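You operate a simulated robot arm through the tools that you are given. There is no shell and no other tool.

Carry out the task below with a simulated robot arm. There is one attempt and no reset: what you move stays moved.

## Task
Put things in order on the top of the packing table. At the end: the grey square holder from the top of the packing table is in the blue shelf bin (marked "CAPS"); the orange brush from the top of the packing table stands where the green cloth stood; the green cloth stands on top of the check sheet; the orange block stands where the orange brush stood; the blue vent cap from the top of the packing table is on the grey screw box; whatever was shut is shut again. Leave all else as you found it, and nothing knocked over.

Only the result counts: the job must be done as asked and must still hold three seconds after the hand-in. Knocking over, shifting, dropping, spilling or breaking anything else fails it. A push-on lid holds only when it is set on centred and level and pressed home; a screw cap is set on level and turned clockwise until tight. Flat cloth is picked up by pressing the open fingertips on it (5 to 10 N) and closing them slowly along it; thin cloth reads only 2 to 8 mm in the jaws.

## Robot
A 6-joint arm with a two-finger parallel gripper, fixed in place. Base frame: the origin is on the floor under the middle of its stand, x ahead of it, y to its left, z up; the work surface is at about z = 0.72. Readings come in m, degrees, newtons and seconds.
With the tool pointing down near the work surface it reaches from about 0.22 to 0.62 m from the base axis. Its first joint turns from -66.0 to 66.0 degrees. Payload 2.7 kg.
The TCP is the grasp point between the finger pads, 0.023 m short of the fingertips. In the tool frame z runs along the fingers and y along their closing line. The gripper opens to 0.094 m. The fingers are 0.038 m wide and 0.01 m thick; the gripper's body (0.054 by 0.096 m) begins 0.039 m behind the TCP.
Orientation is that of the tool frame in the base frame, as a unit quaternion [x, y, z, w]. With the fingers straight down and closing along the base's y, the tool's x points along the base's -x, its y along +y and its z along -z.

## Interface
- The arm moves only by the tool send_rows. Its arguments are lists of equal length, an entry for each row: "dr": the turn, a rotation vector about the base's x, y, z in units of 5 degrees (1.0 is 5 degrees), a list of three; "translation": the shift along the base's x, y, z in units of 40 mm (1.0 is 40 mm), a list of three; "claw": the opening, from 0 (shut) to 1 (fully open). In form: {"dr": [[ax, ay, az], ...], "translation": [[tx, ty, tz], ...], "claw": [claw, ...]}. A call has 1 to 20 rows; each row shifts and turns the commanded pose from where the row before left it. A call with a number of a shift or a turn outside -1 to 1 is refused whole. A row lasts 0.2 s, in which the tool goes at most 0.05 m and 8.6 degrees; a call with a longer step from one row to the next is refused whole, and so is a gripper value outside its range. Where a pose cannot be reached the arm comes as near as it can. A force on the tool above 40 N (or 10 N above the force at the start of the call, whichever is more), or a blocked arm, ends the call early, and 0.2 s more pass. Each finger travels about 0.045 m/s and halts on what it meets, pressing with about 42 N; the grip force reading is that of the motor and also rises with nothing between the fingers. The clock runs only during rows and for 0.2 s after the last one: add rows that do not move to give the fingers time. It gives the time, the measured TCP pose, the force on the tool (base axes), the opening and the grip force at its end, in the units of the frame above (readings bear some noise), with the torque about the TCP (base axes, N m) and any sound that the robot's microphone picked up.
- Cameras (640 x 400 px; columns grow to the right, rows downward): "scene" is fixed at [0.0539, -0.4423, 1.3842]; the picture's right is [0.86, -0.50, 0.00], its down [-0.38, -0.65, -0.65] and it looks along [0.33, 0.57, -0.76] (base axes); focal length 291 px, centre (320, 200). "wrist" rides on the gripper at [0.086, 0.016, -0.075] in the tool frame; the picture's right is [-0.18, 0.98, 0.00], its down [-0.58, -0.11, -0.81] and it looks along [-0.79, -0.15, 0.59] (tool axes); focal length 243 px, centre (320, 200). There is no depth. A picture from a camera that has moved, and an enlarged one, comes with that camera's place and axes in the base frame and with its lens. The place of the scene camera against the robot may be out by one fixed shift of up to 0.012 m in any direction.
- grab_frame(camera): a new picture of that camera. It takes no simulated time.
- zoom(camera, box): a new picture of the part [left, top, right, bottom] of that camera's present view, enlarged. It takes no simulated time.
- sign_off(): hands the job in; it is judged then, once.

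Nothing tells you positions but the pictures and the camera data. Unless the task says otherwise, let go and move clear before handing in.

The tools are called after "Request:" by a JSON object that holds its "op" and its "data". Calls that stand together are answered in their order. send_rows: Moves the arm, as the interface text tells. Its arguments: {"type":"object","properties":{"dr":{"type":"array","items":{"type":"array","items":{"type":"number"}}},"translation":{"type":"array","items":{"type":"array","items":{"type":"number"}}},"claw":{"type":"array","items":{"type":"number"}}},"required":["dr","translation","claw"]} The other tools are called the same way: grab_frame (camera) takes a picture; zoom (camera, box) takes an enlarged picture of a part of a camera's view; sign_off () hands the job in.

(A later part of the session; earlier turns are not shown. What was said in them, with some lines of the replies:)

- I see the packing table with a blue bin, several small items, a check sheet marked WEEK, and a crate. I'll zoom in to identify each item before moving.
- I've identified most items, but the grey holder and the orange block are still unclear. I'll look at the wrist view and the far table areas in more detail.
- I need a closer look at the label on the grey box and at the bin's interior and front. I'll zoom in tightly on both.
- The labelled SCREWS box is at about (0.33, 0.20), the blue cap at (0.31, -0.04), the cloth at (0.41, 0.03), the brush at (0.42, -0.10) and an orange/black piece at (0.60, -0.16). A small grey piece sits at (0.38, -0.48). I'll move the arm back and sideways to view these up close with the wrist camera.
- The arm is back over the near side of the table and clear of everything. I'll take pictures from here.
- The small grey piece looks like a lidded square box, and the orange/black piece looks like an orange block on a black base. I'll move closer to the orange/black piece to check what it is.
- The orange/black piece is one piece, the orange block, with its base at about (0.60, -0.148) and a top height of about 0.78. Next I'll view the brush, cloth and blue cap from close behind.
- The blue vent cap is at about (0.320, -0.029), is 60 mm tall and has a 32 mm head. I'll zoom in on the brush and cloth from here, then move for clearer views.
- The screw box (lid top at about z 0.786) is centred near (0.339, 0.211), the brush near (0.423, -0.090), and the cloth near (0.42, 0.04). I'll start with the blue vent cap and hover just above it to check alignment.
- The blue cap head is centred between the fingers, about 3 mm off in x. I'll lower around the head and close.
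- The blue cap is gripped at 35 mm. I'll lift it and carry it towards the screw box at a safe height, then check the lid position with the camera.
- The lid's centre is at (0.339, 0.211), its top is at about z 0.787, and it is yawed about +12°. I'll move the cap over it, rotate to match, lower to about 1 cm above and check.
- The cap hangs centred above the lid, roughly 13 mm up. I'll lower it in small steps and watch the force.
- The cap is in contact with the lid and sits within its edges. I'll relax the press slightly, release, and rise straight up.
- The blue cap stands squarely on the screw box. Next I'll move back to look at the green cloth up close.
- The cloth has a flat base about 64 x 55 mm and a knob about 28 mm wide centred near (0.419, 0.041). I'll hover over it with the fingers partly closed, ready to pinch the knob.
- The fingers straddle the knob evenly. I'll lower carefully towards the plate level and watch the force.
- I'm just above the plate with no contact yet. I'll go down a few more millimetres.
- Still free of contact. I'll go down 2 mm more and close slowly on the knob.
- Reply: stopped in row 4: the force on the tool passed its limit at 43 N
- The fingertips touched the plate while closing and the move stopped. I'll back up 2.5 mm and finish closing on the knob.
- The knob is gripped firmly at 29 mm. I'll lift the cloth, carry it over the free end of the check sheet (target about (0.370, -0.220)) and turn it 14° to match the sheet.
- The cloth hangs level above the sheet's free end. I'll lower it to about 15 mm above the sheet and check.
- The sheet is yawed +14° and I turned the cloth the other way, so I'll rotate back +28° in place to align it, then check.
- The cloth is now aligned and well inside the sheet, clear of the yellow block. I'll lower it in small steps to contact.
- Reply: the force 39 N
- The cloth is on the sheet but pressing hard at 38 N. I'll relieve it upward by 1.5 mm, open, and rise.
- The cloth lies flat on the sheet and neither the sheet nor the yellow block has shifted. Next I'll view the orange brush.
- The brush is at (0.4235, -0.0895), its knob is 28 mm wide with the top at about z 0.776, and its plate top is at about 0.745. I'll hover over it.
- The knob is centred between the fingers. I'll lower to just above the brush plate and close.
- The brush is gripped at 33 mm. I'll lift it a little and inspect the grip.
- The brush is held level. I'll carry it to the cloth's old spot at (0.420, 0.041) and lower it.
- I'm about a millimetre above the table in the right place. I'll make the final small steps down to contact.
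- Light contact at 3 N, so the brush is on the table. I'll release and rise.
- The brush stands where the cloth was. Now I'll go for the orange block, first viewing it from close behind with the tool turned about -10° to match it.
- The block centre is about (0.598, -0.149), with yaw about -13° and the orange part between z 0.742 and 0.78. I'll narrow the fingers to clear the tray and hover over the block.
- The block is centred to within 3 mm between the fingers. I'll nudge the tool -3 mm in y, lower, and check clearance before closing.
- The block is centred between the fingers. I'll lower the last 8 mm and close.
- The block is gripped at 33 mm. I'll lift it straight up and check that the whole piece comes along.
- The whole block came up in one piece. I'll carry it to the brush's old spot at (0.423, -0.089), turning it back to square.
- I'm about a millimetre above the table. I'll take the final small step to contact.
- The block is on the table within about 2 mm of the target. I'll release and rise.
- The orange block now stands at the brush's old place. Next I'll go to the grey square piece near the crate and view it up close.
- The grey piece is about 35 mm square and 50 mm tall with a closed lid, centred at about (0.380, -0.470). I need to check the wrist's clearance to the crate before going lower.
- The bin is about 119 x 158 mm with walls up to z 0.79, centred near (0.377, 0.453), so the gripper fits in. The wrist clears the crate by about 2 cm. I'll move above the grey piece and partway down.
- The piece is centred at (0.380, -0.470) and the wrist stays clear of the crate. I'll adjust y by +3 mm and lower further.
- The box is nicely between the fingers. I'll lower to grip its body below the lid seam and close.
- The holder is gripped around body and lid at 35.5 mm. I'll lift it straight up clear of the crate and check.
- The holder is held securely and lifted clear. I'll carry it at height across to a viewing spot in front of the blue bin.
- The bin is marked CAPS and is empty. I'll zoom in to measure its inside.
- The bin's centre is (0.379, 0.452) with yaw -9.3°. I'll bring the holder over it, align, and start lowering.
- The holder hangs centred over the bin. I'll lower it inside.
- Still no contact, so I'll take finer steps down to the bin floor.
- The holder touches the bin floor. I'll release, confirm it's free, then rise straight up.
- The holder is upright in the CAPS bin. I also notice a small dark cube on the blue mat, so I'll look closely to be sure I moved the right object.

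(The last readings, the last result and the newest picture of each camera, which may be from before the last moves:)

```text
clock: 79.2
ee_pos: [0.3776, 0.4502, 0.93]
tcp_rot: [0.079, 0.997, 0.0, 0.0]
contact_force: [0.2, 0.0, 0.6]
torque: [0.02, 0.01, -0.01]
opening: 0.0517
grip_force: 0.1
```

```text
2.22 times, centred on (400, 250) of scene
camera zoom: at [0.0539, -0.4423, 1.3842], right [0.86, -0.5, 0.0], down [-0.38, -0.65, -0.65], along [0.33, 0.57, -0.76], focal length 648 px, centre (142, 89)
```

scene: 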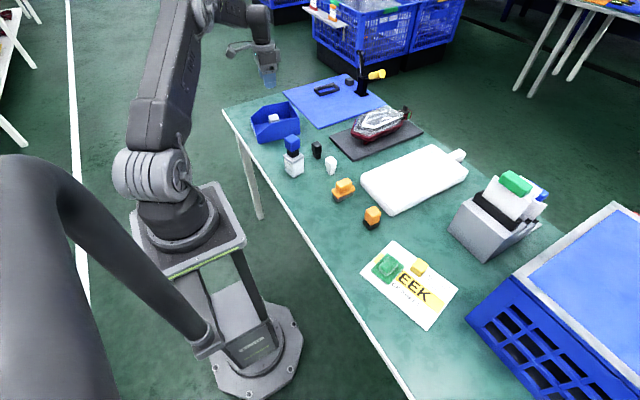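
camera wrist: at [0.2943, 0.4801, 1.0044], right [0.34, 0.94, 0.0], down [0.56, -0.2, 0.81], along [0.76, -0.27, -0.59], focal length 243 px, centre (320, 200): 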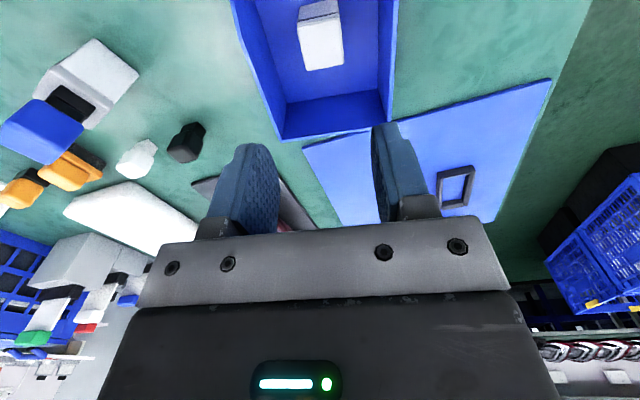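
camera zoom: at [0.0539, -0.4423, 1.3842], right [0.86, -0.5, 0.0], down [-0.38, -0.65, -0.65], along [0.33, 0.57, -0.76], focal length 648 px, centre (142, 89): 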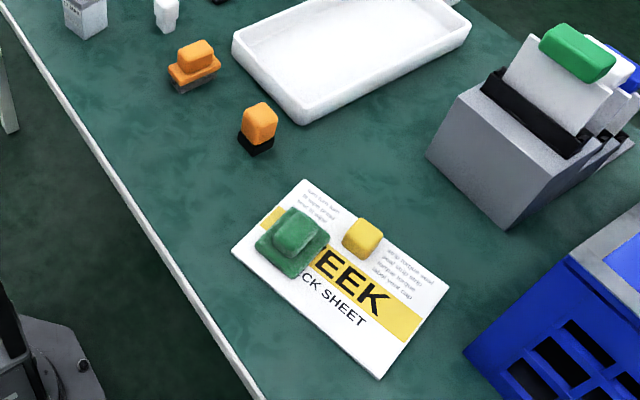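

Everything checks out: the brush and block are within a few millimetres of the old cloth and brush spots. The cloth is flat on the unmoved sheet, the cap is on the screw box, and the mat's dark pieces are a fixture. I'll move the arm clear and take one last look.

Request:
{"op": "send_rows", "data": {"dr": [[0, 0, 0], [0, 0, 0], [0, 0, 0], [0, 0, 0], [0, 0, 0], [0, 0, 0], [0, 0, 0], [0, 0, 0]], "translation": [[0, 0, 0.8], [0, 0, 0.8], [-0.4, -0.6, 0.3], [-0.4, -0.6, 0.3], [-0.4, -0.6, 0.3], [-0.2, -0.3, 0], [0, 0, 0], [0, 0, 0]], "claw": [0.55, 0.55, 0.55, 0.55, 0.55, 0.55, 0.55, 0.55]}}

Request:
{"op": "grab_frame", "data": {"camera": "scene"}}

Request:
{"op": "grab_frame", "data": {"camera": "wrist"}}

Request:
{"op": "zoom", "data": {"camera": "scene", "box": [240, 90, 440, 240]}}

```text
clock: 81.0
ee_pos: [0.3228, 0.3677, 1.0271]
tcp_rot: [0.078, 0.997, 0.001, 0.001]
contact_force: [0.3, 0.2, -1.1]
torque: [-0.01, -0.01, -0.01]
opening: 0.0517
grip_force: 0.0
```

```text
taken
```

scene: 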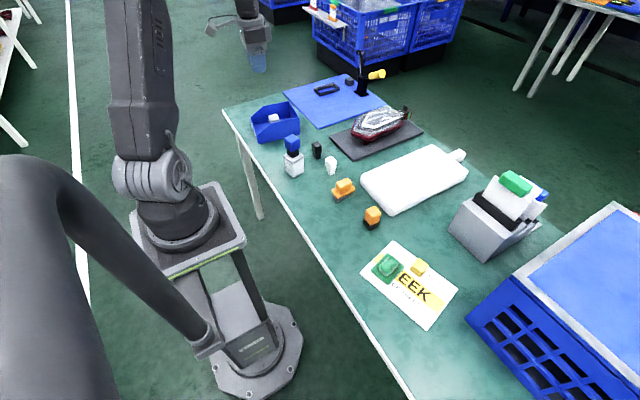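

```text
taken
camera wrist: at [0.2386, 0.3974, 1.102], right [0.34, 0.94, 0.0], down [0.56, -0.2, 0.81], along [0.76, -0.27, -0.59], focal length 243 px, centre (320, 200)
```

wrist: 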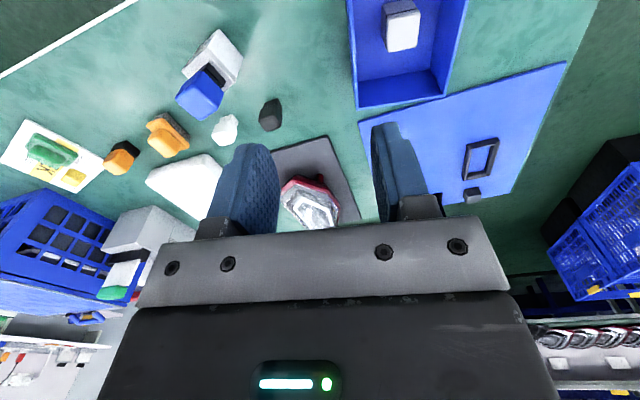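

```text
2.67 times, centred on (340, 165) of scene
camera zoom: at [0.0539, -0.4423, 1.3842], right [0.86, -0.5, 0.0], down [-0.38, -0.65, -0.65], along [0.33, 0.57, -0.76], focal length 777 px, centre (267, 293)
```

zoom: 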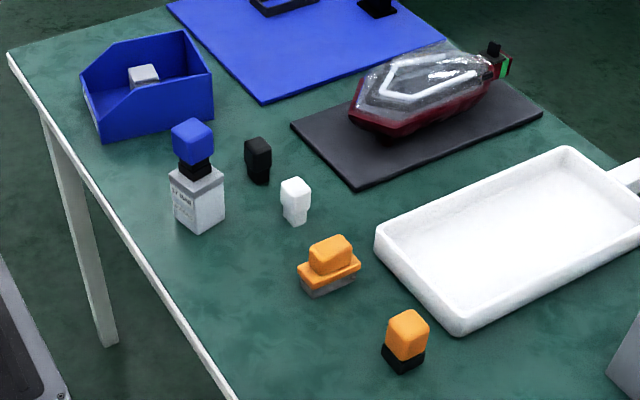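

The holder is in the CAPS bin, the brush stands on the cloth's old spot, and the cloth is on the check sheet. The orange block stands on the brush's old spot, the blue cap is on the screw box, and nothing was opened or knocked over. The arm is clear, so I'm handing in.

Request:
{"op": "sign_off", "data": {}}

```text
The job is handed in.
```

All five moves are done and the job is handed in. The hand-in gave no verdict, so this rests on my last pictures before it.

- **Grey square holder:** it stands upright in the blue bin marked "CAPS". I took the small lidded grey box by the crate to be the holder. The only other candidates were dark pieces on the blue mat, which look like a fixture.
- **Orange brush:** it stands where the green cloth was, within a few millimetres.
- **Green cloth:** it lies flat on the free end of the check sheet. The sheet and the yellow block on it did not shift.
- **Orange block:** it stands where the brush was, within a few millimetres. I took the orange piece with the black base to be the block.
- **Blue vent cap:** it stands on the lid of the screw box, within the lid's edges.

I opened nothing, so there was nothing to shut again. Nothing was knocked over, and the gripper is empty and clear of everything.
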